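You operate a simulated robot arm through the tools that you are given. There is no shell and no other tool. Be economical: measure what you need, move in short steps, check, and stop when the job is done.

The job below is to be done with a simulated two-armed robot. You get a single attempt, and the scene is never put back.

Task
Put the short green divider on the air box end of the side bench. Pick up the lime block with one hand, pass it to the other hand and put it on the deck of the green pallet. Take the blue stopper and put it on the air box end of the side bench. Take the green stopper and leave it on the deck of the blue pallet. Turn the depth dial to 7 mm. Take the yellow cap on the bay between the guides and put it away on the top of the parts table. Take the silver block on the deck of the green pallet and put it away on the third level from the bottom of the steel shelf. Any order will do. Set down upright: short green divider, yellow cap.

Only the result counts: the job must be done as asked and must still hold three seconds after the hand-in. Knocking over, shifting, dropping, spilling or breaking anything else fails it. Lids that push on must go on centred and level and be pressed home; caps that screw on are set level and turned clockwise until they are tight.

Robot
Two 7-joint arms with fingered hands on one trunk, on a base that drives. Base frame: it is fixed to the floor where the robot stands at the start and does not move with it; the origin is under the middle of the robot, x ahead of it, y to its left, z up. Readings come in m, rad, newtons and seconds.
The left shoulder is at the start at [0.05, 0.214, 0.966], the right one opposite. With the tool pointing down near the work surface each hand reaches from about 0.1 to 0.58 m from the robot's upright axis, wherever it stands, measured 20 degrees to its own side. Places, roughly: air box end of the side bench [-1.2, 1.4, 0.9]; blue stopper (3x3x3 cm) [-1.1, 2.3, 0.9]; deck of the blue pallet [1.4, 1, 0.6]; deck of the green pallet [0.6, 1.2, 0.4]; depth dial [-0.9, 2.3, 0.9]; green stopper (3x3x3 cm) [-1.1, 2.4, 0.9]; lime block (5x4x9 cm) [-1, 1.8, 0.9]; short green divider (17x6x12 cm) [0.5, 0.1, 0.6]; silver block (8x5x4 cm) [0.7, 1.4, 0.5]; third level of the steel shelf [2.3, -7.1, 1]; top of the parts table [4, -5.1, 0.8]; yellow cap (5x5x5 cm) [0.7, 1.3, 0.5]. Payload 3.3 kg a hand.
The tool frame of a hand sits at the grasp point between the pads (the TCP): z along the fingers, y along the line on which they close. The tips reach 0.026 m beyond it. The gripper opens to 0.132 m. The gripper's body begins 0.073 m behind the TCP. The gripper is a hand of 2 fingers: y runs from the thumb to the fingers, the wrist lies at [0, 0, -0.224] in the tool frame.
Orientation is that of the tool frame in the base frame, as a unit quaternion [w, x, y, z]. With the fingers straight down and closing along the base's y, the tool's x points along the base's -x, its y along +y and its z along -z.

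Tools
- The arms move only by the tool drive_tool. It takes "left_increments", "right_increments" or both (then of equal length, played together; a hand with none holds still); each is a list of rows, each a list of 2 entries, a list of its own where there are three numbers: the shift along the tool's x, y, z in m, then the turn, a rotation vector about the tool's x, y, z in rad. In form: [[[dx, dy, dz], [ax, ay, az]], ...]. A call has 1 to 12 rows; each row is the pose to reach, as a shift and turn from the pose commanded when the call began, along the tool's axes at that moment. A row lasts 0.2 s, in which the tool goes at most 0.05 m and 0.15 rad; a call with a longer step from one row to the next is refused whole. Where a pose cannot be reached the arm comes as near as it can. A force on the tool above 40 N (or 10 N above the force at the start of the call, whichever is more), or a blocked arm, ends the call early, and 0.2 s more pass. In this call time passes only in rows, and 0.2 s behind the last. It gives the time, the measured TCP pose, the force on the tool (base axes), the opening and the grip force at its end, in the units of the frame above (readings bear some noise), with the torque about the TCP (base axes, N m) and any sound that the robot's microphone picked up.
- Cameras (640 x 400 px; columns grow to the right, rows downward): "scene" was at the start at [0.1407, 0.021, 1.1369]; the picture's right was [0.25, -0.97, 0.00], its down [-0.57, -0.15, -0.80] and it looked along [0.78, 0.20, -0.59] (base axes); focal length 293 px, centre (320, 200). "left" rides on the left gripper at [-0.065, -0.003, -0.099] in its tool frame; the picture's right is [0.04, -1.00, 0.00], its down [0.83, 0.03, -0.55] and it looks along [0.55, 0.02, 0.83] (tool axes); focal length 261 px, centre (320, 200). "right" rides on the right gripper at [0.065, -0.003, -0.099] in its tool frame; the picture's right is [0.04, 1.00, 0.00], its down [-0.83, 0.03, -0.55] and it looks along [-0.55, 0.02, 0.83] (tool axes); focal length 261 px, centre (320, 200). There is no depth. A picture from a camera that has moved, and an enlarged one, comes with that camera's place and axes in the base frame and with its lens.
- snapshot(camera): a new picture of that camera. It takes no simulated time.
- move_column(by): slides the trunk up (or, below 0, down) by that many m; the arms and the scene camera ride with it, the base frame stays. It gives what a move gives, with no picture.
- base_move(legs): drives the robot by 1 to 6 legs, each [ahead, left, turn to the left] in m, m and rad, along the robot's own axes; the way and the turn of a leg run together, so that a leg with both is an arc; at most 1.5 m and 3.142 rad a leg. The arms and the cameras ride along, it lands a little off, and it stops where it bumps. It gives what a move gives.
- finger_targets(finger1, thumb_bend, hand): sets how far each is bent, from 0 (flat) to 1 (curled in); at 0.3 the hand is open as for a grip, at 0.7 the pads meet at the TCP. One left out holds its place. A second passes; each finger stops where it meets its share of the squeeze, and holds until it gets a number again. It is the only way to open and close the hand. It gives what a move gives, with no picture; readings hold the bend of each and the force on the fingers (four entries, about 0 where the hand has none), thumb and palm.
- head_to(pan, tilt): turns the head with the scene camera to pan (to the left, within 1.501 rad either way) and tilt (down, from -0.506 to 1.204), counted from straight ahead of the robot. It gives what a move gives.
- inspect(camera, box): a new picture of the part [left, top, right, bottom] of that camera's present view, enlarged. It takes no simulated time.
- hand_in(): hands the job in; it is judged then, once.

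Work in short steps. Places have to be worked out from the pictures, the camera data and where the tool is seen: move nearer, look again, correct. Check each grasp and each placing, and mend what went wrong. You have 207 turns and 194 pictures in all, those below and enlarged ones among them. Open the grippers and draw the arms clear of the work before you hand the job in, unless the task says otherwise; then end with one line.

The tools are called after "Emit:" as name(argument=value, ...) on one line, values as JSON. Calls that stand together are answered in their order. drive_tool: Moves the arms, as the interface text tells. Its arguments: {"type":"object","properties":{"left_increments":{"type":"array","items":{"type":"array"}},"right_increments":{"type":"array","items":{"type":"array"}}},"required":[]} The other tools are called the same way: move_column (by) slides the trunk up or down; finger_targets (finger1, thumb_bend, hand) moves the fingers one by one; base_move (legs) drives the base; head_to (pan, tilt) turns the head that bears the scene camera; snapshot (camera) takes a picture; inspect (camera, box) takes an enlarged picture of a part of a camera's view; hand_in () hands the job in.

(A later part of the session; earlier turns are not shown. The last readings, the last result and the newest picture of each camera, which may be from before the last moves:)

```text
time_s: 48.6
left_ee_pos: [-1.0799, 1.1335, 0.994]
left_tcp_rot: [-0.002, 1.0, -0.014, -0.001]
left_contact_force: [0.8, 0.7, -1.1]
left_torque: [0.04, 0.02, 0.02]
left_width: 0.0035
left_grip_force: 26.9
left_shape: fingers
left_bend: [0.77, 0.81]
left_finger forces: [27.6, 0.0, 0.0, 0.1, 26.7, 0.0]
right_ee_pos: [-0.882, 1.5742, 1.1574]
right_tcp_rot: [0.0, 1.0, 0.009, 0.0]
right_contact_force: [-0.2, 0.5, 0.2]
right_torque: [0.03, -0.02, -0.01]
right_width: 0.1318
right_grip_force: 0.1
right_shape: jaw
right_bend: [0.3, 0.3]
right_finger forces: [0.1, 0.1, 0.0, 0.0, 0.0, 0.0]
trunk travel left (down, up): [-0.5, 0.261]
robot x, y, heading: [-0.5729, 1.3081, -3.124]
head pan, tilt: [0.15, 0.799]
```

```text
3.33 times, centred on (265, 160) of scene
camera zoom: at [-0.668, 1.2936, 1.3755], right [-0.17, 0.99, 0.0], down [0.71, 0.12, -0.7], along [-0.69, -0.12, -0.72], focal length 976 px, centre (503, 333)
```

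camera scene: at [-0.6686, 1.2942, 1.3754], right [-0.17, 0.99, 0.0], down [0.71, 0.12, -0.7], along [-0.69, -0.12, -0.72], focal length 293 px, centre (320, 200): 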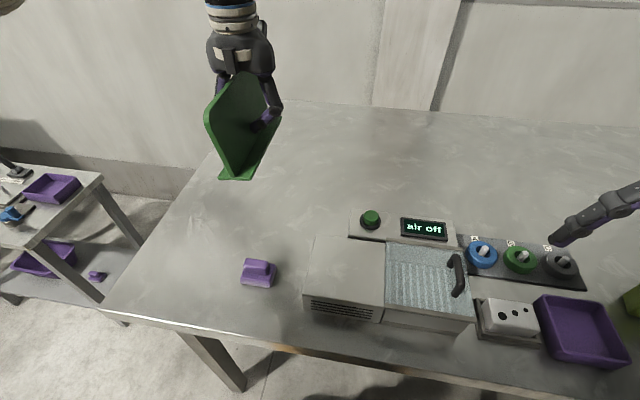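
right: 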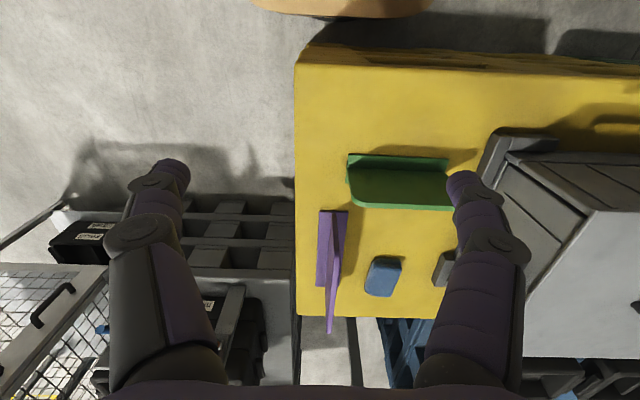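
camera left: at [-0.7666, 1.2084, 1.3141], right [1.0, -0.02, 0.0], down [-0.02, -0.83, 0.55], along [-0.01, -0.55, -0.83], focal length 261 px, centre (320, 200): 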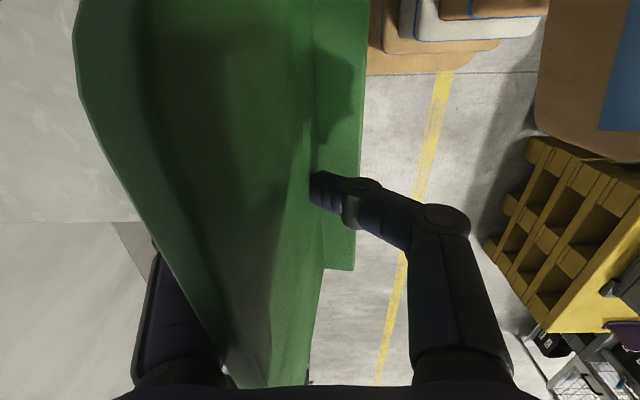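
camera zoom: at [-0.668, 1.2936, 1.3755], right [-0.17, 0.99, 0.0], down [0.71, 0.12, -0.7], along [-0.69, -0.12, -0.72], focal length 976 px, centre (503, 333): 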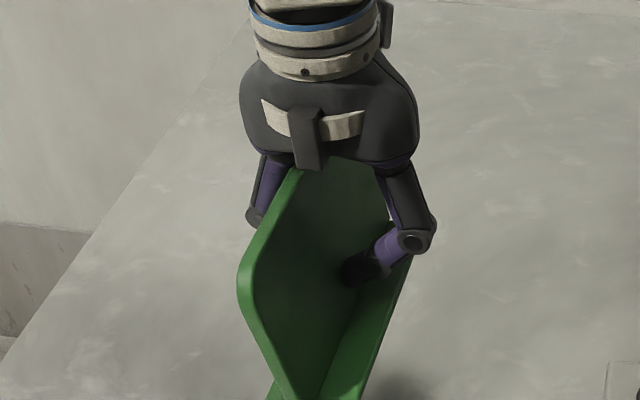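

Not touching yet. I keep lowering in small rows until the force rises.

Emit:
drive_tool(left_increments=[[[0, 0, 0.004], [0, 0, 0]], [[0, 0, 0.008], [0, 0, 0]], [[0, 0, 0.012], [0, 0, 0]]])

Emit:
inspect(camera="scene", box=[200, 140, 330, 260])

```text
time_s: 49.4
left_ee_pos: [-1.0823, 1.1342, 0.9819]
left_tcp_rot: [-0.002, 1.0, -0.013, -0.001]
left_contact_force: [-0.3, 0.4, -1.3]
left_torque: [0.0, 0.0, 0.0]
left_width: 0.0039
left_grip_force: 27.6
left_shape: fingers
left_bend: [0.77, 0.81]
left_finger forces: [27.6, 0.0, 0.1, 0.0, 26.7, 0.0]
right_ee_pos: [-0.8828, 1.5743, 1.1586]
right_tcp_rot: [0.0, 1.0, 0.008, 0.0]
right_contact_force: [-0.9, 0.5, 0.2]
right_torque: [-0.01, -0.02, 0.0]
right_width: 0.1318
right_grip_force: 0.1
right_shape: jaw
right_bend: [0.3, 0.3]
right_finger forces: [0.0, 0.1, 0.0, 0.1, 0.0, 0.1]
trunk travel left (down, up): [-0.5, 0.261]
robot x, y, heading: [-0.572, 1.3095, -3.128]
head pan, tilt: [0.15, 0.799]
```

```text
3.33 times, centred on (265, 200) of scene
camera zoom: at [-0.668, 1.2937, 1.3755], right [-0.17, 0.99, 0.0], down [0.71, 0.12, -0.7], along [-0.69, -0.12, -0.72], focal length 976 px, centre (503, 200)
```

zoom: 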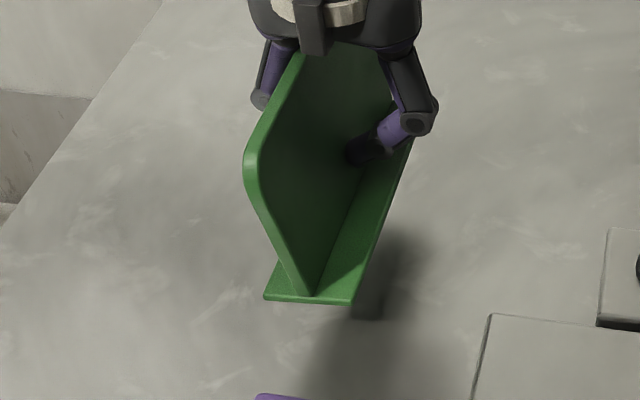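

The shadow still shows a gap. I continue down in 4 mm rows, up to 4 cm; contact will show in force.

Emit:
drive_tool(left_increments=[[[0, 0, 0.005], [0, 0, 0]], [[0, 0, 0.01], [0, 0, 0]], [[0, 0, 0.015], [0, 0, 0]], [[0, 0, 0.02], [0, 0, 0]]])

Emit:
inspect(camera="scene", box=[200, 140, 330, 260])

```text
time_s: 50.4
left_ee_pos: [-1.0808, 1.135, 0.9613]
left_tcp_rot: [-0.002, 1.0, -0.013, -0.001]
left_contact_force: [0.2, 0.5, -1.3]
left_torque: [-0.02, -0.03, 0.02]
left_width: 0.0035
left_grip_force: 27.6
left_shape: fingers
left_bend: [0.77, 0.81]
left_finger forces: [27.6, 0.0, 0.1, 0.0, 26.8, 0.0]
right_ee_pos: [-0.8825, 1.5755, 1.1582]
right_tcp_rot: [0.0, 1.0, 0.009, 0.0]
right_contact_force: [0.0, 0.3, -0.1]
right_torque: [0.02, -0.01, -0.03]
right_width: 0.1319
right_grip_force: 0.1
right_shape: jaw
right_bend: [0.3, 0.3]
right_finger forces: [0.0, 0.1, 0.0, 0.1, 0.1, 0.1]
trunk travel left (down, up): [-0.5, 0.261]
robot x, y, heading: [-0.5732, 1.3083, -3.122]
head pan, tilt: [0.15, 0.799]
```

```text
3.33 times, centred on (265, 200) of scene
camera zoom: at [-0.6679, 1.2936, 1.3755], right [-0.17, 0.99, 0.0], down [0.71, 0.12, -0.7], along [-0.69, -0.12, -0.72], focal length 976 px, centre (503, 200)
```

zoom: 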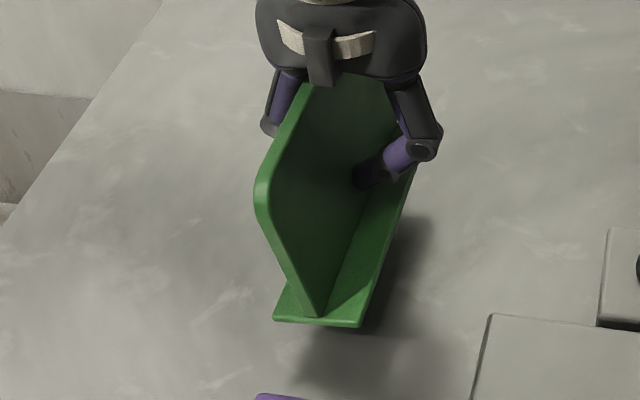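

Closer; shadow nearly meets the flange. Another 2 cm in fine rows.

Emit:
drive_tool(left_increments=[[[0, 0, 0.004], [0, 0, 0]], [[0, 0, 0.008], [0, 0, 0]], [[0, 0, 0.011], [0, 0, 0]], [[0, 0, 0.014], [0, 0, 0]], [[0, 0, 0.017], [0, 0, 0]]])

Emit:
inspect(camera="scene", box=[200, 140, 330, 260])

```text
time_s: 51.6
left_ee_pos: [-1.0803, 1.136, 0.9445]
left_tcp_rot: [-0.001, 1.0, -0.012, 0.0]
left_contact_force: [0.2, 0.3, -0.8]
left_torque: [0.05, 0.02, -0.01]
left_width: 0.0037
left_grip_force: 27.0
left_shape: fingers
left_bend: [0.77, 0.81]
left_finger forces: [27.6, 0.1, 0.1, 0.0, 26.8, 0.1]
right_ee_pos: [-0.8812, 1.5747, 1.1581]
right_tcp_rot: [0.0, 1.0, 0.009, 0.0]
right_contact_force: [0.2, 0.4, 0.1]
right_torque: [0.04, 0.03, 0.0]
right_width: 0.132
right_grip_force: 0.1
right_shape: jaw
right_bend: [0.3, 0.3]
right_finger forces: [0.1, 0.0, 0.0, 0.0, 0.0, 0.0]
trunk travel left (down, up): [-0.5, 0.261]
robot x, y, heading: [-0.569, 1.31, -3.124]
head pan, tilt: [0.15, 0.799]
```

```text
3.33 times, centred on (265, 200) of scene
camera zoom: at [-0.6679, 1.2936, 1.3755], right [-0.17, 0.99, 0.0], down [0.71, 0.12, -0.7], along [-0.69, -0.12, -0.72], focal length 976 px, centre (503, 200)
```

zoom: 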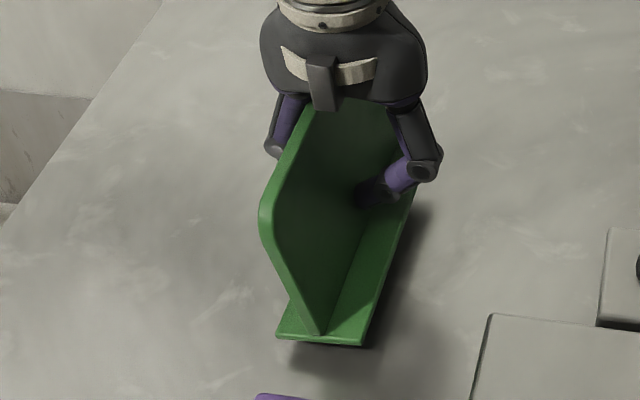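

Nearly there (bench top ≈0.85). Continue in 3 mm rows.

Emit:
drive_tool(left_increments=[[[0, 0, 0.003], [0, 0, 0]], [[0, 0, 0.006], [0, 0, 0]], [[0, 0, 0.008], [0, 0, 0]], [[0, 0, 0.01], [0, 0, 0]]])

Emit:
inspect(camera="scene", box=[200, 140, 330, 260])

```text
time_s: 52.6
left_ee_pos: [-1.081, 1.1366, 0.935]
left_tcp_rot: [-0.003, 1.0, -0.013, 0.0]
left_contact_force: [-0.7, 0.4, -2.2]
left_torque: [0.0, -0.01, 0.02]
left_width: 0.0036
left_grip_force: 27.3
left_shape: fingers
left_bend: [0.77, 0.81]
left_finger forces: [27.6, 0.1, 0.1, 0.0, 26.8, 0.1]
right_ee_pos: [-0.8822, 1.5761, 1.1578]
right_tcp_rot: [0.0, 1.0, 0.009, 0.001]
right_contact_force: [-0.2, -0.6, -0.7]
right_torque: [-0.01, 0.03, -0.01]
right_width: 0.1316
right_grip_force: 0.0
right_shape: jaw
right_bend: [0.3, 0.3]
right_finger forces: [0.1, 0.0, 0.0, 0.0, 0.1, 0.0]
trunk travel left (down, up): [-0.5, 0.261]
robot x, y, heading: [-0.5774, 1.3072, -3.126]
head pan, tilt: [0.15, 0.799]
```

```text
3.33 times, centred on (265, 200) of scene
camera zoom: at [-0.6679, 1.2937, 1.3755], right [-0.17, 0.99, 0.0], down [0.71, 0.12, -0.7], along [-0.69, -0.12, -0.72], focal length 976 px, centre (503, 200)
```

zoom: 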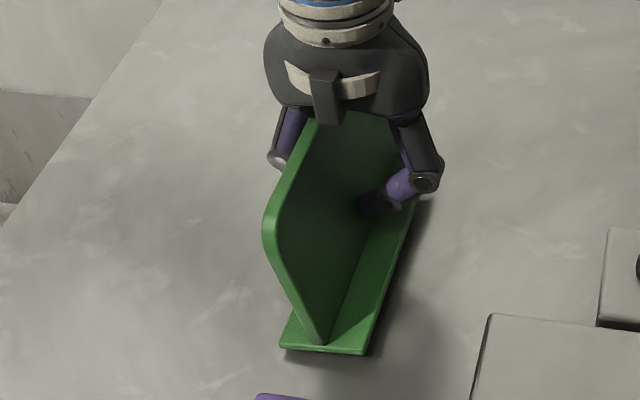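

Just about at the surface. A few more 3 mm rows.

Emit:
drive_tool(left_increments=[[[0, 0, 0.003], [0, 0, 0]], [[0, 0, 0.006], [0, 0, 0]], [[0, 0, 0.009], [0, 0, 0]]])

```text
time_s: 53.4
left_ee_pos: [-1.0801, 1.1368, 0.9268]
left_tcp_rot: [-0.001, 1.0, -0.013, -0.001]
left_contact_force: [-0.1, 0.1, 0.6]
left_torque: [-0.04, -0.12, -0.01]
left_width: 0.0039
left_grip_force: 27.0
left_shape: fingers
left_bend: [0.77, 0.81]
left_finger forces: [27.5, 0.0, 0.0, 0.0, 27.1, 0.0]
right_ee_pos: [-0.8818, 1.5754, 1.1579]
right_tcp_rot: [0.0, 1.0, 0.009, 0.001]
right_contact_force: [0.1, -0.7, -0.2]
right_torque: [0.0, -0.01, -0.05]
right_width: 0.1319
right_grip_force: 0.0
right_shape: jaw
right_bend: [0.3, 0.3]
right_finger forces: [0.0, 0.0, 0.0, 0.0, 0.1, 0.0]
trunk travel left (down, up): [-0.5, 0.261]
robot x, y, heading: [-0.5719, 1.3066, -3.122]
head pan, tilt: [0.15, 0.799]
```

The force has just shifted — first touch. 2 mm more and check.

Emit:
drive_tool(left_increments=[[[0, 0, 0.002], [0, 0, 0]], [[0, 0, 0.003], [0, 0, 0]]])

Emit:
inspect(camera="scene", box=[200, 140, 330, 260])

```text
time_s: 54.0
left_ee_pos: [-1.0787, 1.1373, 0.9245]
left_tcp_rot: [-0.002, 1.0, -0.014, -0.002]
left_contact_force: [-1.3, 2.9, 9.3]
left_torque: [-0.25, 0.02, 0.0]
left_width: 0.0036
left_grip_force: 30.1
left_shape: fingers
left_bend: [0.78, 0.82]
left_finger forces: [27.7, 0.0, 0.1, 0.0, 31.9, 0.0]
right_ee_pos: [-0.8806, 1.5751, 1.1587]
right_tcp_rot: [0.0, 1.0, 0.009, 0.0]
right_contact_force: [0.8, -0.1, -0.6]
right_torque: [0.02, 0.02, 0.0]
right_width: 0.1316
right_grip_force: 0.1
right_shape: jaw
right_bend: [0.3, 0.3]
right_finger forces: [0.1, 0.0, 0.0, 0.0, 0.0, 0.0]
trunk travel left (down, up): [-0.5, 0.261]
robot x, y, heading: [-0.5696, 1.3087, -3.122]
head pan, tilt: [0.15, 0.799]
```

```text
3.33 times, centred on (265, 200) of scene
camera zoom: at [-0.6671, 1.2945, 1.3757], right [-0.17, 0.99, 0.0], down [0.71, 0.12, -0.7], along [-0.69, -0.12, -0.72], focal length 976 px, centre (503, 200)
```

zoom: 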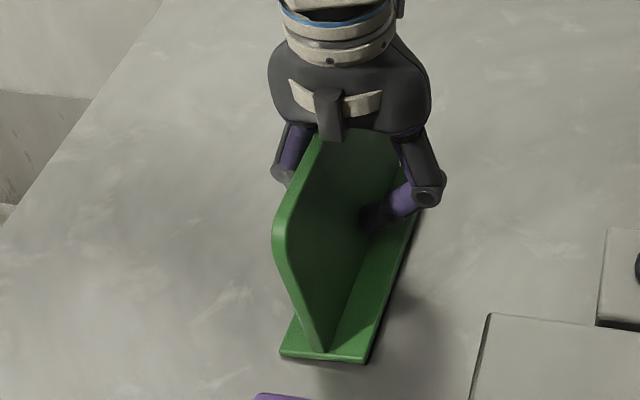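

It stands on the bench with 9 N. I ease 1.5 mm and open the left hand.

Emit:
drive_tool(left_increments=[[[0, 0, -0.002], [0, 0, 0]]])

Emit:
finger_targets(hand="left", finger1=0.6, thumb_bend=0.6)

Emit:
finger_targets(hand="left", finger1=0.3, thumb_bend=0.3)

Emit:
drive_tool(left_increments=[[[0, 0, -0.04], [0, 0, 0]], [[0, 0, -0.08], [0, 0, 0]], [[0, 0, -0.12], [0, 0, 0]], [[0, 0, -0.16], [0, 0, 0]], [[0.05, 0, -0.2], [0, 0, 0]], [[0.09, 0, -0.2], [0, 0, 0]], [[0.14, 0, -0.2], [0, 0, 0]]])

Emit:
snapshot(camera="scene")

```text
time_s: 54.4
left_ee_pos: [-1.0797, 1.1369, 0.924]
left_tcp_rot: [-0.002, 1.0, -0.014, 0.001]
left_contact_force: [-1.0, 2.6, 5.0]
left_torque: [-0.14, 0.04, 0.02]
left_width: 0.0036
left_grip_force: 29.1
left_shape: fingers
left_bend: [0.78, 0.82]
left_finger forces: [27.8, 0.1, 0.1, 0.1, 31.1, 0.0]
right_ee_pos: [-0.8823, 1.5749, 1.1587]
right_tcp_rot: [0.0, 1.0, 0.009, 0.0]
right_contact_force: [0.3, -0.1, -0.1]
right_torque: [0.01, -0.02, 0.04]
right_width: 0.1317
right_grip_force: 0.0
right_shape: jaw
right_bend: [0.3, 0.3]
right_finger forces: [0.1, 0.0, 0.0, 0.1, 0.1, 0.0]
trunk travel left (down, up): [-0.5, 0.261]
robot x, y, heading: [-0.5705, 1.3082, -3.126]
head pan, tilt: [0.15, 0.799]
```

```text
time_s: 55.4
left_ee_pos: [-1.0803, 1.1369, 0.9237]
left_tcp_rot: [-0.002, 1.0, -0.012, -0.001]
left_contact_force: [0.3, 0.7, -0.3]
left_torque: [0.01, -0.01, -0.04]
left_width: 0.0323
left_grip_force: 0.1
left_shape: fingers
left_bend: [0.6, 0.6]
left_finger forces: [0.1, 0.0, 0.0, 0.0, 0.1, 0.0]
right_ee_pos: [-0.8823, 1.576, 1.1575]
right_tcp_rot: [0.0, 1.0, 0.009, 0.0]
right_contact_force: [0.1, -0.4, -0.8]
right_torque: [0.0, 0.01, 0.05]
right_width: 0.1319
right_grip_force: 0.0
right_shape: jaw
right_bend: [0.3, 0.3]
right_finger forces: [0.0, 0.0, 0.0, 0.0, 0.1, 0.0]
trunk travel left (down, up): [-0.5, 0.261]
robot x, y, heading: [-0.5746, 1.3119, -3.127]
head pan, tilt: [0.15, 0.799]
```

```text
time_s: 56.4
left_ee_pos: [-1.0802, 1.1361, 0.9248]
left_tcp_rot: [-0.002, 1.0, -0.013, -0.001]
left_contact_force: [0.9, 0.2, -0.7]
left_torque: [0.0, -0.01, -0.01]
left_width: 0.1331
left_grip_force: 0.1
left_shape: fingers
left_bend: [0.3, 0.3]
left_finger forces: [0.1, 0.0, 0.0, 0.0, 0.0, 0.1]
right_ee_pos: [-0.8814, 1.5736, 1.1573]
right_tcp_rot: [0.0, 1.0, 0.009, 0.001]
right_contact_force: [0.2, 1.1, 0.5]
right_torque: [-0.01, -0.02, 0.0]
right_width: 0.1321
right_grip_force: 0.1
right_shape: jaw
right_bend: [0.3, 0.3]
right_finger forces: [0.1, 0.1, 0.1, 0.0, 0.0, 0.0]
trunk travel left (down, up): [-0.5, 0.261]
robot x, y, heading: [-0.5716, 1.3084, -3.12]
head pan, tilt: [0.15, 0.799]
```

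```text
refused: row 5 steps farther than a row can; nothing moved
```

```text
163 pictures are left
camera scene: at [-0.6677, 1.2937, 1.3755], right [-0.17, 0.99, 0.0], down [0.71, 0.12, -0.7], along [-0.69, -0.12, -0.72], focal length 293 px, centre (320, 200)
```

scene: 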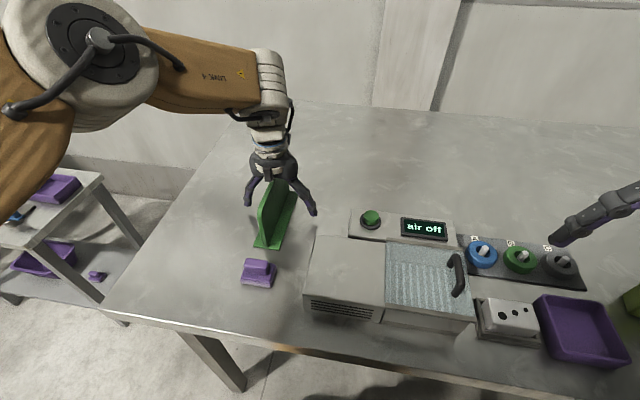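

The divider stands upright and free. I raise the left hand straight up and draw it back.

Emit:
drive_tool(left_increments=[[[0, 0, -0.04], [0, 0, 0]], [[0, 0, -0.08], [0, 0, 0]], [[0, 0, -0.12], [0, 0, 0]], [[0, 0, -0.16], [0, 0, 0]], [[0, 0, -0.2], [0, 0, 0]], [[0.045, 0, -0.2], [0, 0, 0]], [[0.09, 0, -0.2], [0, 0, 0]], [[0.13, 0, -0.2], [0, 0, 0]]])

Emit:
base_move(legs=[[-0.32, 0, 0], [0, -0.65, 0]])

Emit:
head_to(pan=-0.15, tilt=0.6)

Emit:
snapshot(camera="scene")

```text
time_s: 58.2
left_ee_pos: [-0.9502, 1.1308, 1.1283]
left_tcp_rot: [-0.002, 1.0, -0.012, -0.001]
left_contact_force: [0.9, 0.2, 0.8]
left_torque: [0.0, 0.0, 0.01]
left_width: 0.1334
left_grip_force: 0.0
left_shape: fingers
left_bend: [0.3, 0.3]
left_finger forces: [0.0, 0.1, 0.0, 0.1, 0.0, 0.0]
left hand out of reach, approached as far as the arm can: row 4, 5
right_ee_pos: [-0.8811, 1.5745, 1.1587]
right_tcp_rot: [-0.001, 1.0, 0.008, -0.001]
right_contact_force: [0.6, -0.3, 0.5]
right_torque: [0.0, 0.01, -0.01]
right_width: 0.1318
right_grip_force: 0.0
right_shape: jaw
right_bend: [0.3, 0.3]
right_finger forces: [0.1, 0.0, 0.1, 0.0, 0.0, 0.1]
trunk travel left (down, up): [-0.5, 0.261]
robot x, y, heading: [-0.572, 1.3048, -3.121]
head pan, tilt: [0.15, 0.799]
```

```text
time_s: 63.6
left_ee_pos: [-0.6434, 1.8098, 1.1277]
left_tcp_rot: [-0.002, 1.0, -0.017, -0.001]
left_contact_force: [-0.2, 0.9, 0.7]
left_torque: [-0.01, 0.02, 0.02]
left_width: 0.1332
left_grip_force: 0.1
left_shape: fingers
left_bend: [0.3, 0.3]
left_finger forces: [0.0, 0.1, 0.1, 0.0, 0.1, 0.0]
right_ee_pos: [-0.5707, 2.2524, 1.1583]
right_tcp_rot: [0.0, 1.0, 0.006, 0.0]
right_contact_force: [-0.8, 0.8, 0.2]
right_torque: [0.0, 0.01, -0.01]
right_width: 0.1318
right_grip_force: 0.0
right_shape: jaw
right_bend: [0.3, 0.3]
right_finger forces: [0.0, 0.0, 0.1, 0.1, 0.0, 0.1]
trunk travel left (down, up): [-0.5, 0.261]
robot x, y, heading: [-0.263, 1.9804, -3.133]
head pan, tilt: [0.15, 0.799]
```

```text
time_s: 64.4
left_ee_pos: [-0.6448, 1.8071, 1.1276]
left_tcp_rot: [-0.001, 1.0, -0.017, -0.001]
left_contact_force: [0.6, -0.8, -0.1]
left_torque: [-0.04, 0.04, -0.02]
left_width: 0.1333
left_grip_force: 0.1
left_shape: fingers
left_bend: [0.3, 0.3]
left_finger forces: [0.0, 0.0, 0.0, 0.0, 0.1, 0.0]
right_ee_pos: [-0.5712, 2.2525, 1.159]
right_tcp_rot: [-0.001, 1.0, 0.005, 0.0]
right_contact_force: [0.8, 0.2, -0.3]
right_torque: [-0.03, -0.01, 0.02]
right_width: 0.1318
right_grip_force: 0.2
right_shape: jaw
right_bend: [0.3, 0.3]
right_finger forces: [0.0, 0.0, 0.0, 0.1, 0.1, 0.0]
trunk travel left (down, up): [-0.5, 0.261]
robot x, y, heading: [-0.264, 1.9794, -3.13]
head pan, tilt: [-0.15, 0.6]
```

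```text
162 pictures are left
camera scene: at [-0.3673, 1.9942, 1.3924], right [0.14, 0.99, 0.0], down [0.56, -0.08, -0.82], along [-0.82, 0.11, -0.57], focal length 293 px, centre (320, 200)
```

scene: 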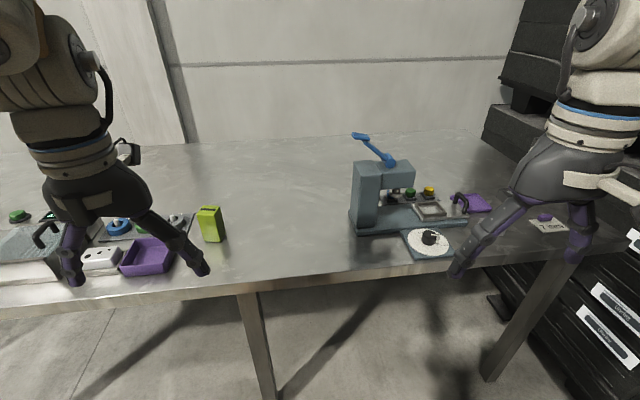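

I see the lime block and the press with the dial and small stoppers. I zoom in on both areas.

Emit:
inspect(camera="scene", box=[340, 120, 580, 270])

Emit:
inspect(camera="scene", box=[130, 180, 290, 280])

```text
2.67 times, centred on (460, 195) of scene
camera zoom: at [-0.3673, 1.9942, 1.3924], right [0.14, 0.99, 0.0], down [0.56, -0.08, -0.82], along [-0.82, 0.11, -0.57], focal length 781 px, centre (-53, 213)
```

zoom: 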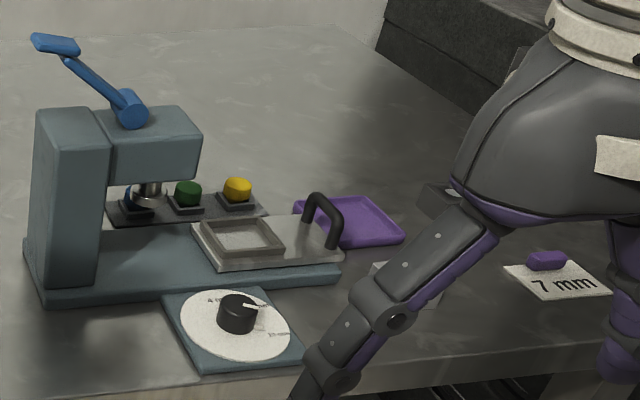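

```text
4.00 times, centred on (210, 230) of scene
camera zoom: at [-0.3673, 1.9942, 1.3924], right [0.14, 0.99, 0.0], down [0.56, -0.08, -0.82], along [-0.82, 0.11, -0.57], focal length 1171 px, centre (760, 80)
```

zoom: 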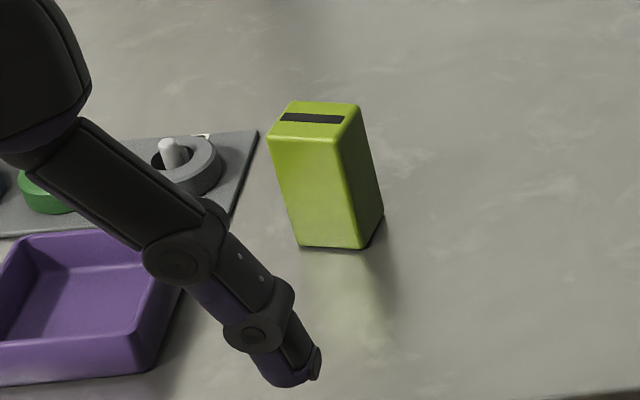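

Triangulating from two views: bench top z≈0.886, lime block centre ≈(−0.97, 1.80), top ≈0.976. I drive so the right hand can reach it.

Emit:
base_move(legs=[[0, 0.31, 0], [0.23, 0, 0]])

Emit:
drive_tool(right_increments=[[[-0.03, 0.03, 0], [0, 0, 0]], [[-0.06, 0.06, 0.03], [0, 0, 0]], [[-0.1, 0.09, 0.05], [0, 0, 0]], [[-0.13, 0.11, 0.08], [0, 0, 0]]])

Emit:
snapshot(camera="scene")

Emit:
snapshot(camera="right")

```text
time_s: 67.8
left_ee_pos: [-0.878, 1.493, 1.127]
left_tcp_rot: [-0.001, 1.0, -0.015, 0.001]
left_contact_force: [-0.7, 0.3, 0.3]
left_torque: [0.03, -0.02, -0.03]
left_width: 0.133
left_grip_force: 0.1
left_shape: fingers
left_bend: [0.3, 0.3]
left_finger forces: [0.0, 0.0, 0.0, 0.1, 0.0, 0.0]
right_ee_pos: [-0.8061, 1.9382, 1.1583]
right_tcp_rot: [0.0, 1.0, 0.006, 0.001]
right_contact_force: [-0.5, 0.8, 0.9]
right_torque: [-0.02, -0.01, -0.02]
right_width: 0.1318
right_grip_force: 0.0
right_shape: jaw
right_bend: [0.3, 0.3]
right_finger forces: [0.0, 0.1, 0.0, 0.1, 0.0, 0.0]
trunk travel left (down, up): [-0.5, 0.261]
robot x, y, heading: [-0.4959, 1.6692, -3.129]
head pan, tilt: [-0.15, 0.6]
```

```text
refused: row 2 steps farther than a row can; nothing moved
```

```text
159 pictures are left
camera scene: at [-0.6012, 1.6808, 1.3923], right [0.14, 0.99, 0.0], down [0.56, -0.08, -0.82], along [-0.82, 0.11, -0.57], focal length 293 px, centre (320, 200)
```

scene: 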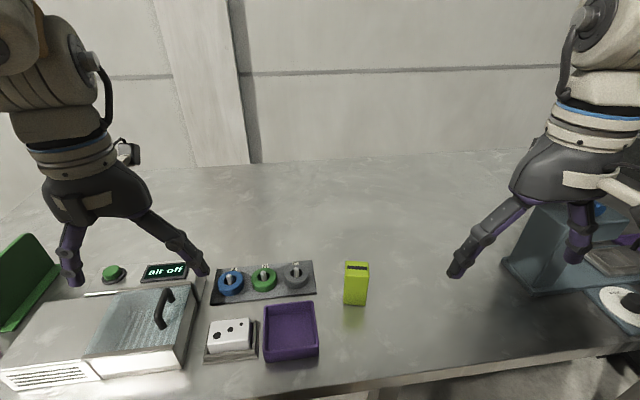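

```text
158 pictures are left
camera right: at [-0.7405, 1.9403, 1.2548], right [0.06, -1.0, 0.0], down [-0.83, -0.05, 0.55], along [-0.55, -0.03, -0.83], focal length 261 px, centre (320, 200)
```

right: 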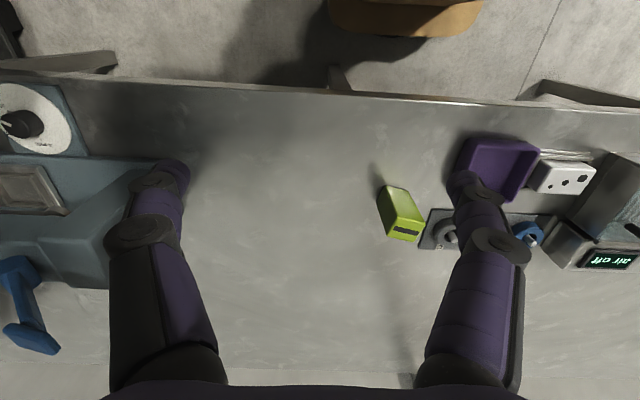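

Both cameras put the lime block at ≈(−0.968, 1.807). I half-close the right hand (plugs stand nearby) and move above it.

Emit:
finger_targets(hand="right", finger1=0.42, thumb_bend=0.42)

Emit:
drive_tool(right_increments=[[[-0.03, 0.026, 0.01], [0, 0, 0]], [[-0.06, 0.052, 0.02], [0, 0, 0]], [[-0.09, 0.078, 0.03], [0, 0, 0]], [[-0.12, 0.104, 0.05], [0, 0, 0]], [[-0.15, 0.131, 0.07], [0, 0, 0]], [[-0.162, 0.131, 0.1], [0, 0, 0]]])

Emit:
snapshot(camera="right")

```text
time_s: 68.8
left_ee_pos: [-0.8765, 1.4931, 1.1279]
left_tcp_rot: [-0.002, 1.0, -0.015, -0.001]
left_contact_force: [0.3, 0.2, -0.9]
left_torque: [-0.02, 0.0, -0.01]
left_width: 0.1329
left_grip_force: 0.1
left_shape: fingers
left_bend: [0.3, 0.3]
left_finger forces: [0.0, 0.0, 0.1, 0.0, 0.0, 0.0]
right_ee_pos: [-0.8048, 1.9383, 1.1573]
right_tcp_rot: [-0.001, 1.0, 0.006, 0.0]
right_contact_force: [-0.2, 0.1, 0.1]
right_torque: [-0.03, -0.02, -0.01]
right_width: 0.0939
right_grip_force: 0.1
right_shape: fingers
right_bend: [0.42, 0.42]
right_finger forces: [0.1, 0.0, 0.0, 0.0, 0.1, 0.1]
trunk travel left (down, up): [-0.5, 0.261]
robot x, y, heading: [-0.4921, 1.6686, -3.128]
head pan, tilt: [-0.15, 0.6]
```

```text
time_s: 70.2
left_ee_pos: [-0.8766, 1.4942, 1.1268]
left_tcp_rot: [-0.001, 1.0, -0.015, 0.0]
left_contact_force: [0.3, 0.2, -0.5]
left_torque: [0.01, -0.01, -0.02]
left_width: 0.133
left_grip_force: 0.1
left_shape: fingers
left_bend: [0.3, 0.3]
left_finger forces: [0.0, 0.1, 0.0, 0.0, 0.1, 0.0]
right_ee_pos: [-0.9656, 1.8066, 1.0559]
right_tcp_rot: [0.0, 1.0, 0.008, 0.0]
right_contact_force: [0.2, 0.8, -0.2]
right_torque: [-0.03, -0.01, -0.03]
right_width: 0.0942
right_grip_force: 0.1
right_shape: fingers
right_bend: [0.42, 0.42]
right_finger forces: [0.1, 0.0, 0.0, 0.0, 0.1, 0.1]
trunk travel left (down, up): [-0.5, 0.261]
robot x, y, heading: [-0.4971, 1.6706, -3.126]
head pan, tilt: [-0.15, 0.6]
```

```text
157 pictures are left
camera right: at [-0.8997, 1.8097, 1.1532], right [0.06, -1.0, 0.0], down [-0.83, -0.05, 0.55], along [-0.55, -0.03, -0.83], focal length 261 px, centre (320, 200)
```

right: 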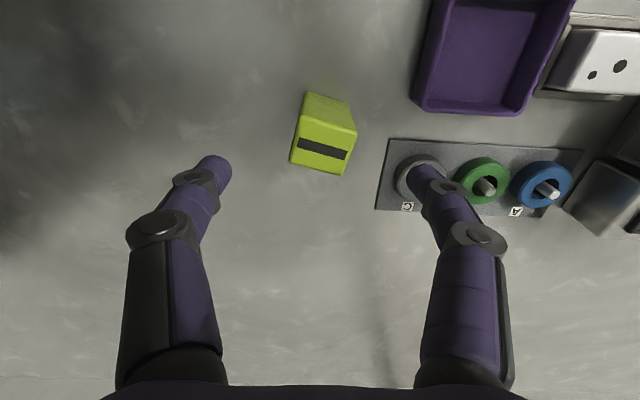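

The block's top is centred under the hand but turned ≈0.2 rad. I turn the hand to match and descend to grip its upper part (TCP ≈0.957).

Emit:
drive_tool(right_increments=[[[-0.004, 0.003, 0.01], [0, 0, 0.11]], [[-0.004, 0.003, 0.03], [0, 0, 0.22]], [[-0.004, 0.003, 0.06], [0, 0, 0.22]], [[-0.004, 0.003, 0.08], [0, 0, 0.22]], [[-0.004, 0.003, 0.097], [0, 0, 0.22]]])

Emit:
snapshot(camera="right")

```text
time_s: 71.4
left_ee_pos: [-0.8773, 1.4952, 1.128]
left_tcp_rot: [-0.002, 1.0, -0.015, 0.0]
left_contact_force: [-0.2, -0.1, -0.3]
left_torque: [0.01, 0.01, 0.01]
left_width: 0.1334
left_grip_force: 0.1
left_shape: fingers
left_bend: [0.3, 0.3]
left_finger forces: [0.0, 0.0, 0.0, 0.0, 0.0, 0.0]
right_ee_pos: [-0.971, 1.8017, 0.9608]
right_tcp_rot: [0.0, 0.995, -0.103, 0.001]
right_contact_force: [0.4, -0.2, 0.0]
right_torque: [-0.03, 0.0, 0.0]
right_width: 0.0941
right_grip_force: 0.1
right_shape: fingers
right_bend: [0.42, 0.42]
right_finger forces: [0.1, 0.0, 0.0, 0.1, 0.0, 0.0]
trunk travel left (down, up): [-0.5, 0.261]
robot x, y, heading: [-0.4957, 1.6678, -3.123]
head pan, tilt: [-0.15, 0.6]
```

```text
156 pictures are left
camera right: at [-0.9052, 1.7893, 1.0582], right [-0.16, -0.99, 0.0], down [-0.82, 0.14, 0.55], along [-0.54, 0.09, -0.83], focal length 261 px, centre (320, 200)
```

right: 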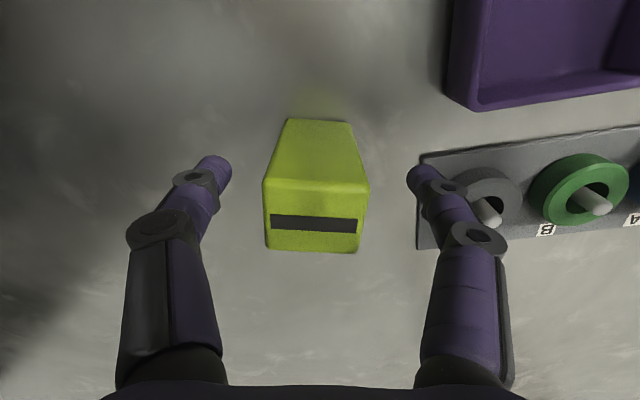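

Well aligned and centred. I close the right hand.

Emit:
finger_targets(hand="right", finger1=0.85, thumb_bend=0.85)

Emit:
drive_tool(right_increments=[[[0, 0, -0.02], [0, 0, 0]], [[0, 0, -0.05], [0, 0, 0]], [[0, 0, -0.09], [0, 0, 0]], [[0, 0, -0.13], [0, 0, 0]], [[0, 0, -0.17], [0, 0, 0]]])

Emit:
snapshot(camera="right")

```text
time_s: 72.4
left_ee_pos: [-0.8762, 1.4933, 1.1274]
left_tcp_rot: [-0.002, 1.0, -0.015, -0.001]
left_contact_force: [0.3, 0.0, -0.3]
left_torque: [-0.03, 0.02, 0.02]
left_width: 0.1329
left_grip_force: 0.0
left_shape: fingers
left_bend: [0.3, 0.3]
left_finger forces: [0.0, 0.0, 0.0, 0.1, 0.1, 0.1]
right_ee_pos: [-0.97, 1.8022, 0.962]
right_tcp_rot: [0.0, 0.995, -0.103, 0.0]
right_contact_force: [0.1, -0.6, -3.7]
right_torque: [0.05, -0.05, 0.0]
right_width: 0.0411
right_grip_force: 22.5
right_shape: fingers
right_bend: [0.53, 0.72]
right_finger forces: [22.8, 0.0, 0.0, 0.1, 21.9, 0.0]
trunk travel left (down, up): [-0.5, 0.261]
robot x, y, heading: [-0.4913, 1.6707, -3.131]
head pan, tilt: [-0.15, 0.6]
```

```text
time_s: 73.6
left_ee_pos: [-0.876, 1.4937, 1.1275]
left_tcp_rot: [-0.001, 1.0, -0.015, -0.001]
left_contact_force: [-0.3, 0.4, -0.1]
left_torque: [-0.01, 0.0, -0.02]
left_width: 0.1332
left_grip_force: 0.0
left_shape: fingers
left_bend: [0.3, 0.3]
left_finger forces: [0.1, 0.0, 0.1, 0.0, 0.0, 0.0]
right_ee_pos: [-0.9682, 1.801, 1.1313]
right_tcp_rot: [0.0, 0.995, -0.103, 0.0]
right_contact_force: [0.4, -0.6, -3.5]
right_torque: [0.05, -0.02, -0.04]
right_width: 0.0409
right_grip_force: 22.4
right_shape: fingers
right_bend: [0.53, 0.72]
right_finger forces: [22.8, 0.0, 0.0, 0.0, 22.0, 0.1]
trunk travel left (down, up): [-0.5, 0.261]
robot x, y, heading: [-0.4963, 1.6687, -3.129]
head pan, tilt: [-0.15, 0.6]
```

```text
155 pictures are left
camera right: at [-0.9035, 1.7884, 1.228], right [-0.16, -0.99, 0.0], down [-0.82, 0.14, 0.55], along [-0.55, 0.09, -0.83], focal length 261 px, centre (320, 200)
```

right: 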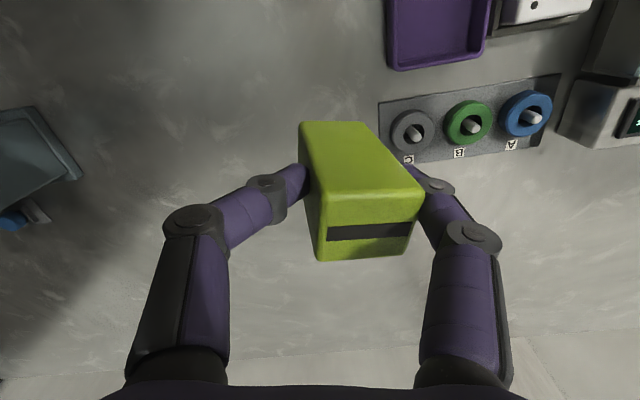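

The block is held firmly. I back away from the bench for the handover and bring the right hand in front of the robot, squaring it.

Emit:
base_move(legs=[[-0.3, 0, 0]])

Emit:
drive_tool(right_increments=[[[0.02, 0.03, -0.005], [0, 0, -0.1]], [[0.04, 0.06, -0.01], [0, 0, -0.2]], [[0.06, 0.08, -0.02], [0, 0, -0.21]], [[0.07, 0.098, -0.03], [0, 0, -0.21]]])

Emit:
drive_tool(left_increments=[[[0, -0.02, 0.01], [0.085, 0.085, -0.085]], [[0, -0.03, 0.02], [0.17, 0.17, -0.17]], [[0, -0.04, 0.03], [0.255, 0.255, -0.255]], [[0, -0.05, 0.03], [0.34, 0.34, -0.34]], [[0, -0.06, 0.03], [0.425, 0.425, -0.425]], [[0, -0.07, 0.03], [0.51, 0.51, -0.51]], [[0, -0.08, 0.03], [0.595, 0.595, -0.595]], [[0, -0.09, 0.03], [0.68, 0.68, -0.68]]])

Emit:
head_to(pan=0.0, tilt=0.5)

Emit:
snapshot(camera="scene")

```text
time_s: 75.7
left_ee_pos: [-0.5745, 1.4961, 1.1267]
left_tcp_rot: [-0.001, 1.0, -0.013, -0.001]
left_contact_force: [0.7, -0.7, 0.4]
left_torque: [-0.01, 0.0, 0.0]
left_width: 0.1334
left_grip_force: 0.0
left_shape: fingers
left_bend: [0.3, 0.3]
left_finger forces: [0.0, 0.0, 0.0, 0.0, 0.0, 0.1]
right_ee_pos: [-0.6687, 1.8036, 1.1309]
right_tcp_rot: [0.0, 0.995, -0.101, 0.0]
right_contact_force: [0.2, 0.0, -5.3]
right_torque: [0.05, -0.01, 0.0]
right_width: 0.0413
right_grip_force: 22.5
right_shape: fingers
right_bend: [0.53, 0.72]
right_finger forces: [22.9, 0.0, 0.1, 0.0, 22.0, 0.0]
trunk travel left (down, up): [-0.5, 0.261]
robot x, y, heading: [-0.1959, 1.6707, -3.122]
head pan, tilt: [-0.15, 0.6]
```

```text
time_s: 76.9
left_ee_pos: [-0.5764, 1.497, 1.1273]
left_tcp_rot: [-0.001, 1.0, -0.013, 0.0]
left_contact_force: [0.2, -0.7, -0.1]
left_torque: [0.03, -0.03, -0.02]
left_width: 0.133
left_grip_force: 0.0
left_shape: fingers
left_bend: [0.3, 0.3]
left_finger forces: [0.0, 0.0, 0.0, 0.0, 0.1, 0.0]
right_ee_pos: [-0.6418, 1.7227, 1.1831]
right_tcp_rot: [0.043, 0.998, -0.037, 0.0]
right_contact_force: [0.6, 0.1, -4.2]
right_torque: [0.09, 0.0, 0.03]
right_width: 0.0412
right_grip_force: 22.3
right_shape: fingers
right_bend: [0.53, 0.72]
right_finger forces: [22.6, 0.0, 0.0, 0.0, 22.3, 0.1]
trunk travel left (down, up): [-0.5, 0.261]
robot x, y, heading: [-0.1957, 1.6758, -3.122]
head pan, tilt: [-0.15, 0.6]
stopped in row 4 (right hand): the arm was blocked; the commanded pose is now the measured one
```

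```text
time_s: 78.7
left_ee_pos: [-0.5723, 1.5872, 1.0984]
left_tcp_rot: [-0.319, 0.834, 0.31, 0.326]
left_contact_force: [0.0, -0.6, 0.5]
left_torque: [0.0, 0.02, -0.01]
left_width: 0.1333
left_grip_force: 0.1
left_shape: fingers
left_bend: [0.3, 0.3]
left_finger forces: [0.0, 0.0, 0.0, 0.0, 0.0, 0.0]
right_ee_pos: [-0.641, 1.7218, 1.1809]
right_tcp_rot: [0.042, 0.998, -0.038, 0.001]
right_contact_force: [0.4, -1.1, -4.8]
right_torque: [0.07, -0.04, -0.02]
right_width: 0.0414
right_grip_force: 22.6
right_shape: fingers
right_bend: [0.53, 0.72]
right_finger forces: [22.7, 0.0, 0.1, 0.0, 22.2, 0.0]
trunk travel left (down, up): [-0.5, 0.261]
robot x, y, heading: [-0.1985, 1.6758, -3.125]
head pan, tilt: [-0.15, 0.6]
```

```text
time_s: 79.4
left_ee_pos: [-0.5734, 1.5879, 1.0978]
left_tcp_rot: [-0.318, 0.836, 0.309, 0.324]
left_contact_force: [0.6, 0.5, 0.5]
left_torque: [0.01, 0.01, 0.01]
left_width: 0.1332
left_grip_force: 0.1
left_shape: fingers
left_bend: [0.3, 0.3]
left_finger forces: [0.0, 0.0, 0.0, 0.0, 0.0, 0.0]
right_ee_pos: [-0.6407, 1.7221, 1.1821]
right_tcp_rot: [0.043, 0.998, -0.037, 0.001]
right_contact_force: [-1.0, -0.6, -4.6]
right_torque: [0.1, -0.06, -0.02]
right_width: 0.0411
right_grip_force: 22.4
right_shape: fingers
right_bend: [0.53, 0.72]
right_finger forces: [22.7, 0.0, 0.1, 0.1, 22.3, 0.0]
trunk travel left (down, up): [-0.5, 0.261]
robot x, y, heading: [-0.1995, 1.6716, -3.123]
head pan, tilt: [0.0, 0.499]
```

```text
154 pictures are left
camera scene: at [-0.3035, 1.672, 1.4014], right [-0.02, 1.0, 0.0], down [0.48, 0.01, -0.88], along [-0.88, -0.02, -0.48], focal length 293 px, centre (320, 200)
```

scene: 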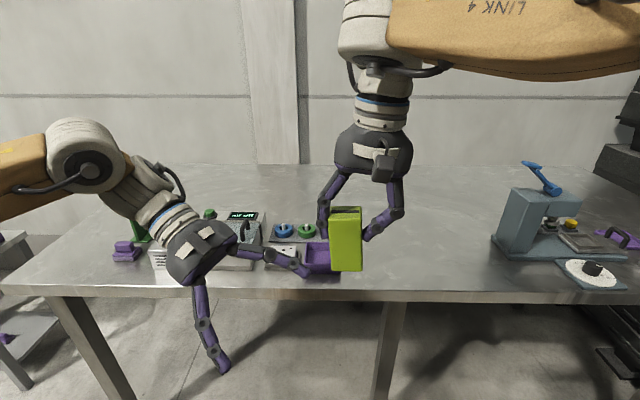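

The right hand holds the block at X≈0.44 ahead; lower block centre ≈(−0.64, 1.70, 1.135). I finish turning the left hand so it points at the block from the side (still 10 cm+ off).

Emit:
drive_tool(left_increments=[[[-0.004, -0.005, -0.01], [0.0756, 0.0756, -0.0756]], [[-0.007, -0.011, -0.02], [0.151, 0.151, -0.151]], [[-0.011, -0.016, -0.03], [0.2267, 0.2267, -0.2267]], [[-0.014, -0.022, -0.04], [0.302, 0.302, -0.302]], [[-0.018, -0.027, -0.05], [0.378, 0.378, -0.378]], [[-0.022, -0.033, -0.06], [0.4534, 0.4534, -0.4534]], [[-0.025, -0.038, -0.073], [0.529, 0.529, -0.529]]])

Emit:
snapshot(camera="scene")

Emit:
snapshot(camera="left")

```text
time_s: 81.0
left_ee_pos: [-0.6409, 1.5482, 1.1344]
left_tcp_rot: [-0.495, 0.505, 0.493, 0.507]
left_contact_force: [0.3, 0.3, 0.0]
left_torque: [0.03, 0.02, 0.01]
left_width: 0.1333
left_grip_force: 0.1
left_shape: fingers
left_bend: [0.3, 0.3]
left_finger forces: [0.1, 0.0, 0.1, 0.1, 0.0, 0.0]
right_ee_pos: [-0.6404, 1.7209, 1.182]
right_tcp_rot: [0.041, 0.998, -0.038, 0.0]
right_contact_force: [0.1, -1.5, -4.5]
right_torque: [0.08, -0.06, -0.01]
right_width: 0.0407
right_grip_force: 22.2
right_shape: fingers
right_bend: [0.53, 0.72]
right_finger forces: [22.7, 0.0, 0.0, 0.0, 22.3, 0.0]
trunk travel left (down, up): [-0.5, 0.261]
robot x, y, heading: [-0.1966, 1.6758, -3.12]
head pan, tilt: [0.0, 0.499]
```

```text
153 pictures are left
camera scene: at [-0.3034, 1.6715, 1.4015], right [-0.02, 1.0, 0.0], down [0.48, 0.01, -0.88], along [-0.88, -0.02, -0.48], focal length 293 px, centre (320, 200)
```

scene: 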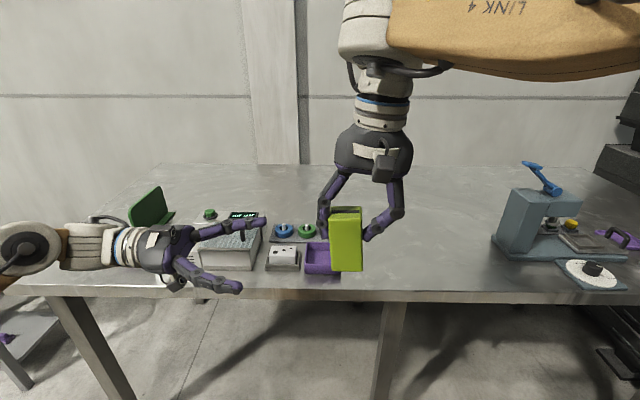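

```text
152 pictures are left
camera left: at [-0.6476, 1.4482, 1.0675], right [-1.0, 0.02, 0.04], down [0.02, -0.56, 0.83], along [0.04, 0.83, 0.56], focal length 261 px, centre (320, 200)
```

left: 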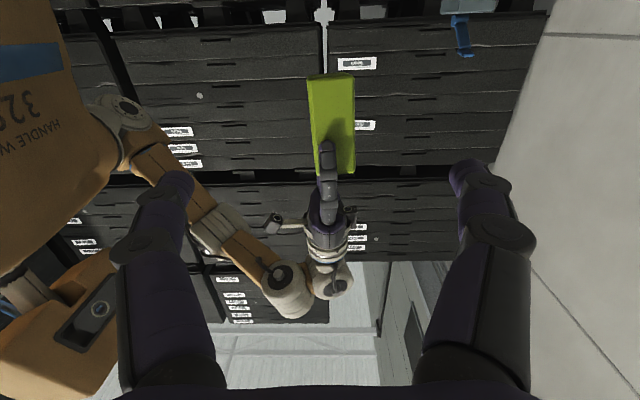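

The block's lower half is in line (x≈−0.65). I approach 15 cm along the left tool axis with a 1 cm correction.

Emit:
drive_tool(left_increments=[[[0, -0.005, 0.04], [0, 0, 0]], [[0, -0.01, 0.08], [0, 0, 0]], [[0, -0.01, 0.11], [0, 0, 0]], [[0, -0.01, 0.13], [0, 0, 0]], [[0, -0.01, 0.148], [0, 0, 0]]])

Emit:
snapshot(camera="left")

Emit:
inspect(camera="scene", box=[230, 140, 450, 300])

```text
time_s: 82.2
left_ee_pos: [-0.6477, 1.6984, 1.1342]
left_tcp_rot: [-0.495, 0.506, 0.492, 0.507]
left_contact_force: [0.2, 0.9, 0.3]
left_torque: [-0.01, -0.01, 0.02]
left_width: 0.1331
left_grip_force: 0.1
left_shape: fingers
left_bend: [0.3, 0.3]
left_finger forces: [0.0, 0.0, 0.1, 0.1, 0.0, 0.0]
right_ee_pos: [-0.6418, 1.7231, 1.1813]
right_tcp_rot: [0.043, 0.998, -0.038, 0.001]
right_contact_force: [0.7, 0.1, -5.1]
right_torque: [0.1, -0.02, 0.01]
right_width: 0.041
right_grip_force: 22.9
right_shape: fingers
right_bend: [0.53, 0.72]
right_finger forces: [22.6, 0.0, 0.0, 0.1, 22.3, 0.0]
trunk travel left (down, up): [-0.5, 0.261]
robot x, y, heading: [-0.1948, 1.6762, -3.129]
head pan, tilt: [0.0, 0.499]
```

```text
151 pictures are left
camera left: at [-0.6538, 1.5981, 1.0678], right [-1.0, 0.02, 0.04], down [0.02, -0.56, 0.83], along [0.04, 0.83, 0.55], focal length 261 px, centre (320, 200)
```

left: 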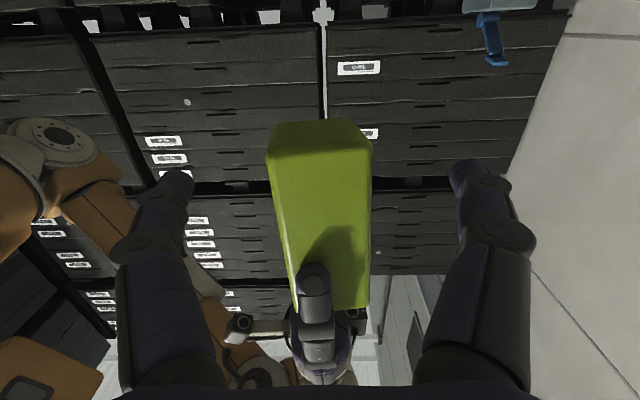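

```text
2.50 times, centred on (340, 220) of scene
camera zoom: at [-0.3035, 1.6724, 1.4014], right [-0.02, 1.0, 0.0], down [0.48, 0.01, -0.88], along [-0.88, -0.02, -0.48], focal length 732 px, centre (270, 150)
```

zoom: 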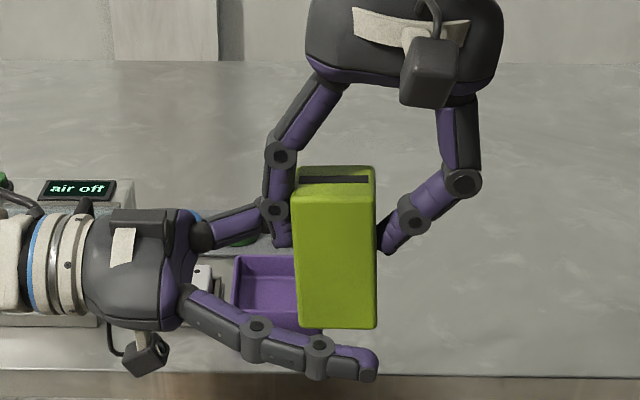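

Left fingers straddle the block's lower part, clear of the right fingers. I close the left hand.

Emit:
finger_targets(hand="left", finger1=0.85, thumb_bend=0.85)

Emit:
inspect(camera="scene", box=[230, 140, 450, 300])

```text
time_s: 83.2
left_ee_pos: [-0.648, 1.6976, 1.1346]
left_tcp_rot: [-0.495, 0.506, 0.493, 0.506]
left_contact_force: [-7.6, 5.6, 0.1]
left_torque: [-0.02, -0.16, 0.04]
left_width: 0.035
left_grip_force: 22.9
left_shape: fingers
left_bend: [0.66, 0.62]
left_finger forces: [19.2, 0.1, 0.1, 0.0, 27.7, 0.0]
right_ee_pos: [-0.6401, 1.7221, 1.1816]
right_tcp_rot: [0.043, 0.998, -0.037, 0.001]
right_contact_force: [8.0, -5.4, -3.7]
right_torque: [-0.16, -0.21, 0.17]
right_width: 0.0409
right_grip_force: 21.1
right_shape: fingers
right_bend: [0.53, 0.72]
right_finger forces: [23.8, 0.0, 0.0, 0.0, 18.7, 0.0]
trunk travel left (down, up): [-0.5, 0.261]
robot x, y, heading: [-0.1948, 1.6771, -3.127]
head pan, tilt: [0.0, 0.499]
```

```text
2.50 times, centred on (340, 220) of scene
camera zoom: at [-0.3035, 1.6719, 1.4014], right [-0.02, 1.0, 0.0], down [0.48, 0.01, -0.88], along [-0.88, -0.02, -0.48], focal length 732 px, centre (270, 150)
```

zoom: 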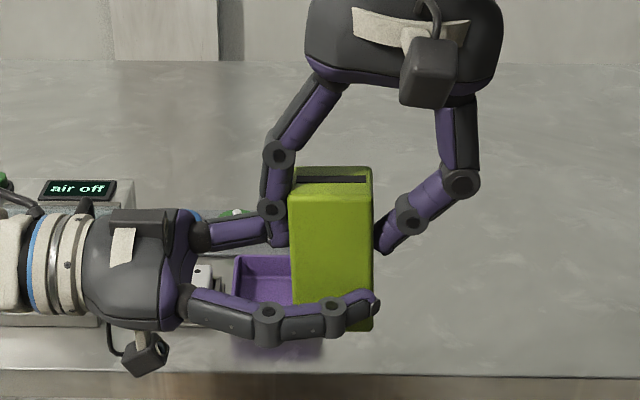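

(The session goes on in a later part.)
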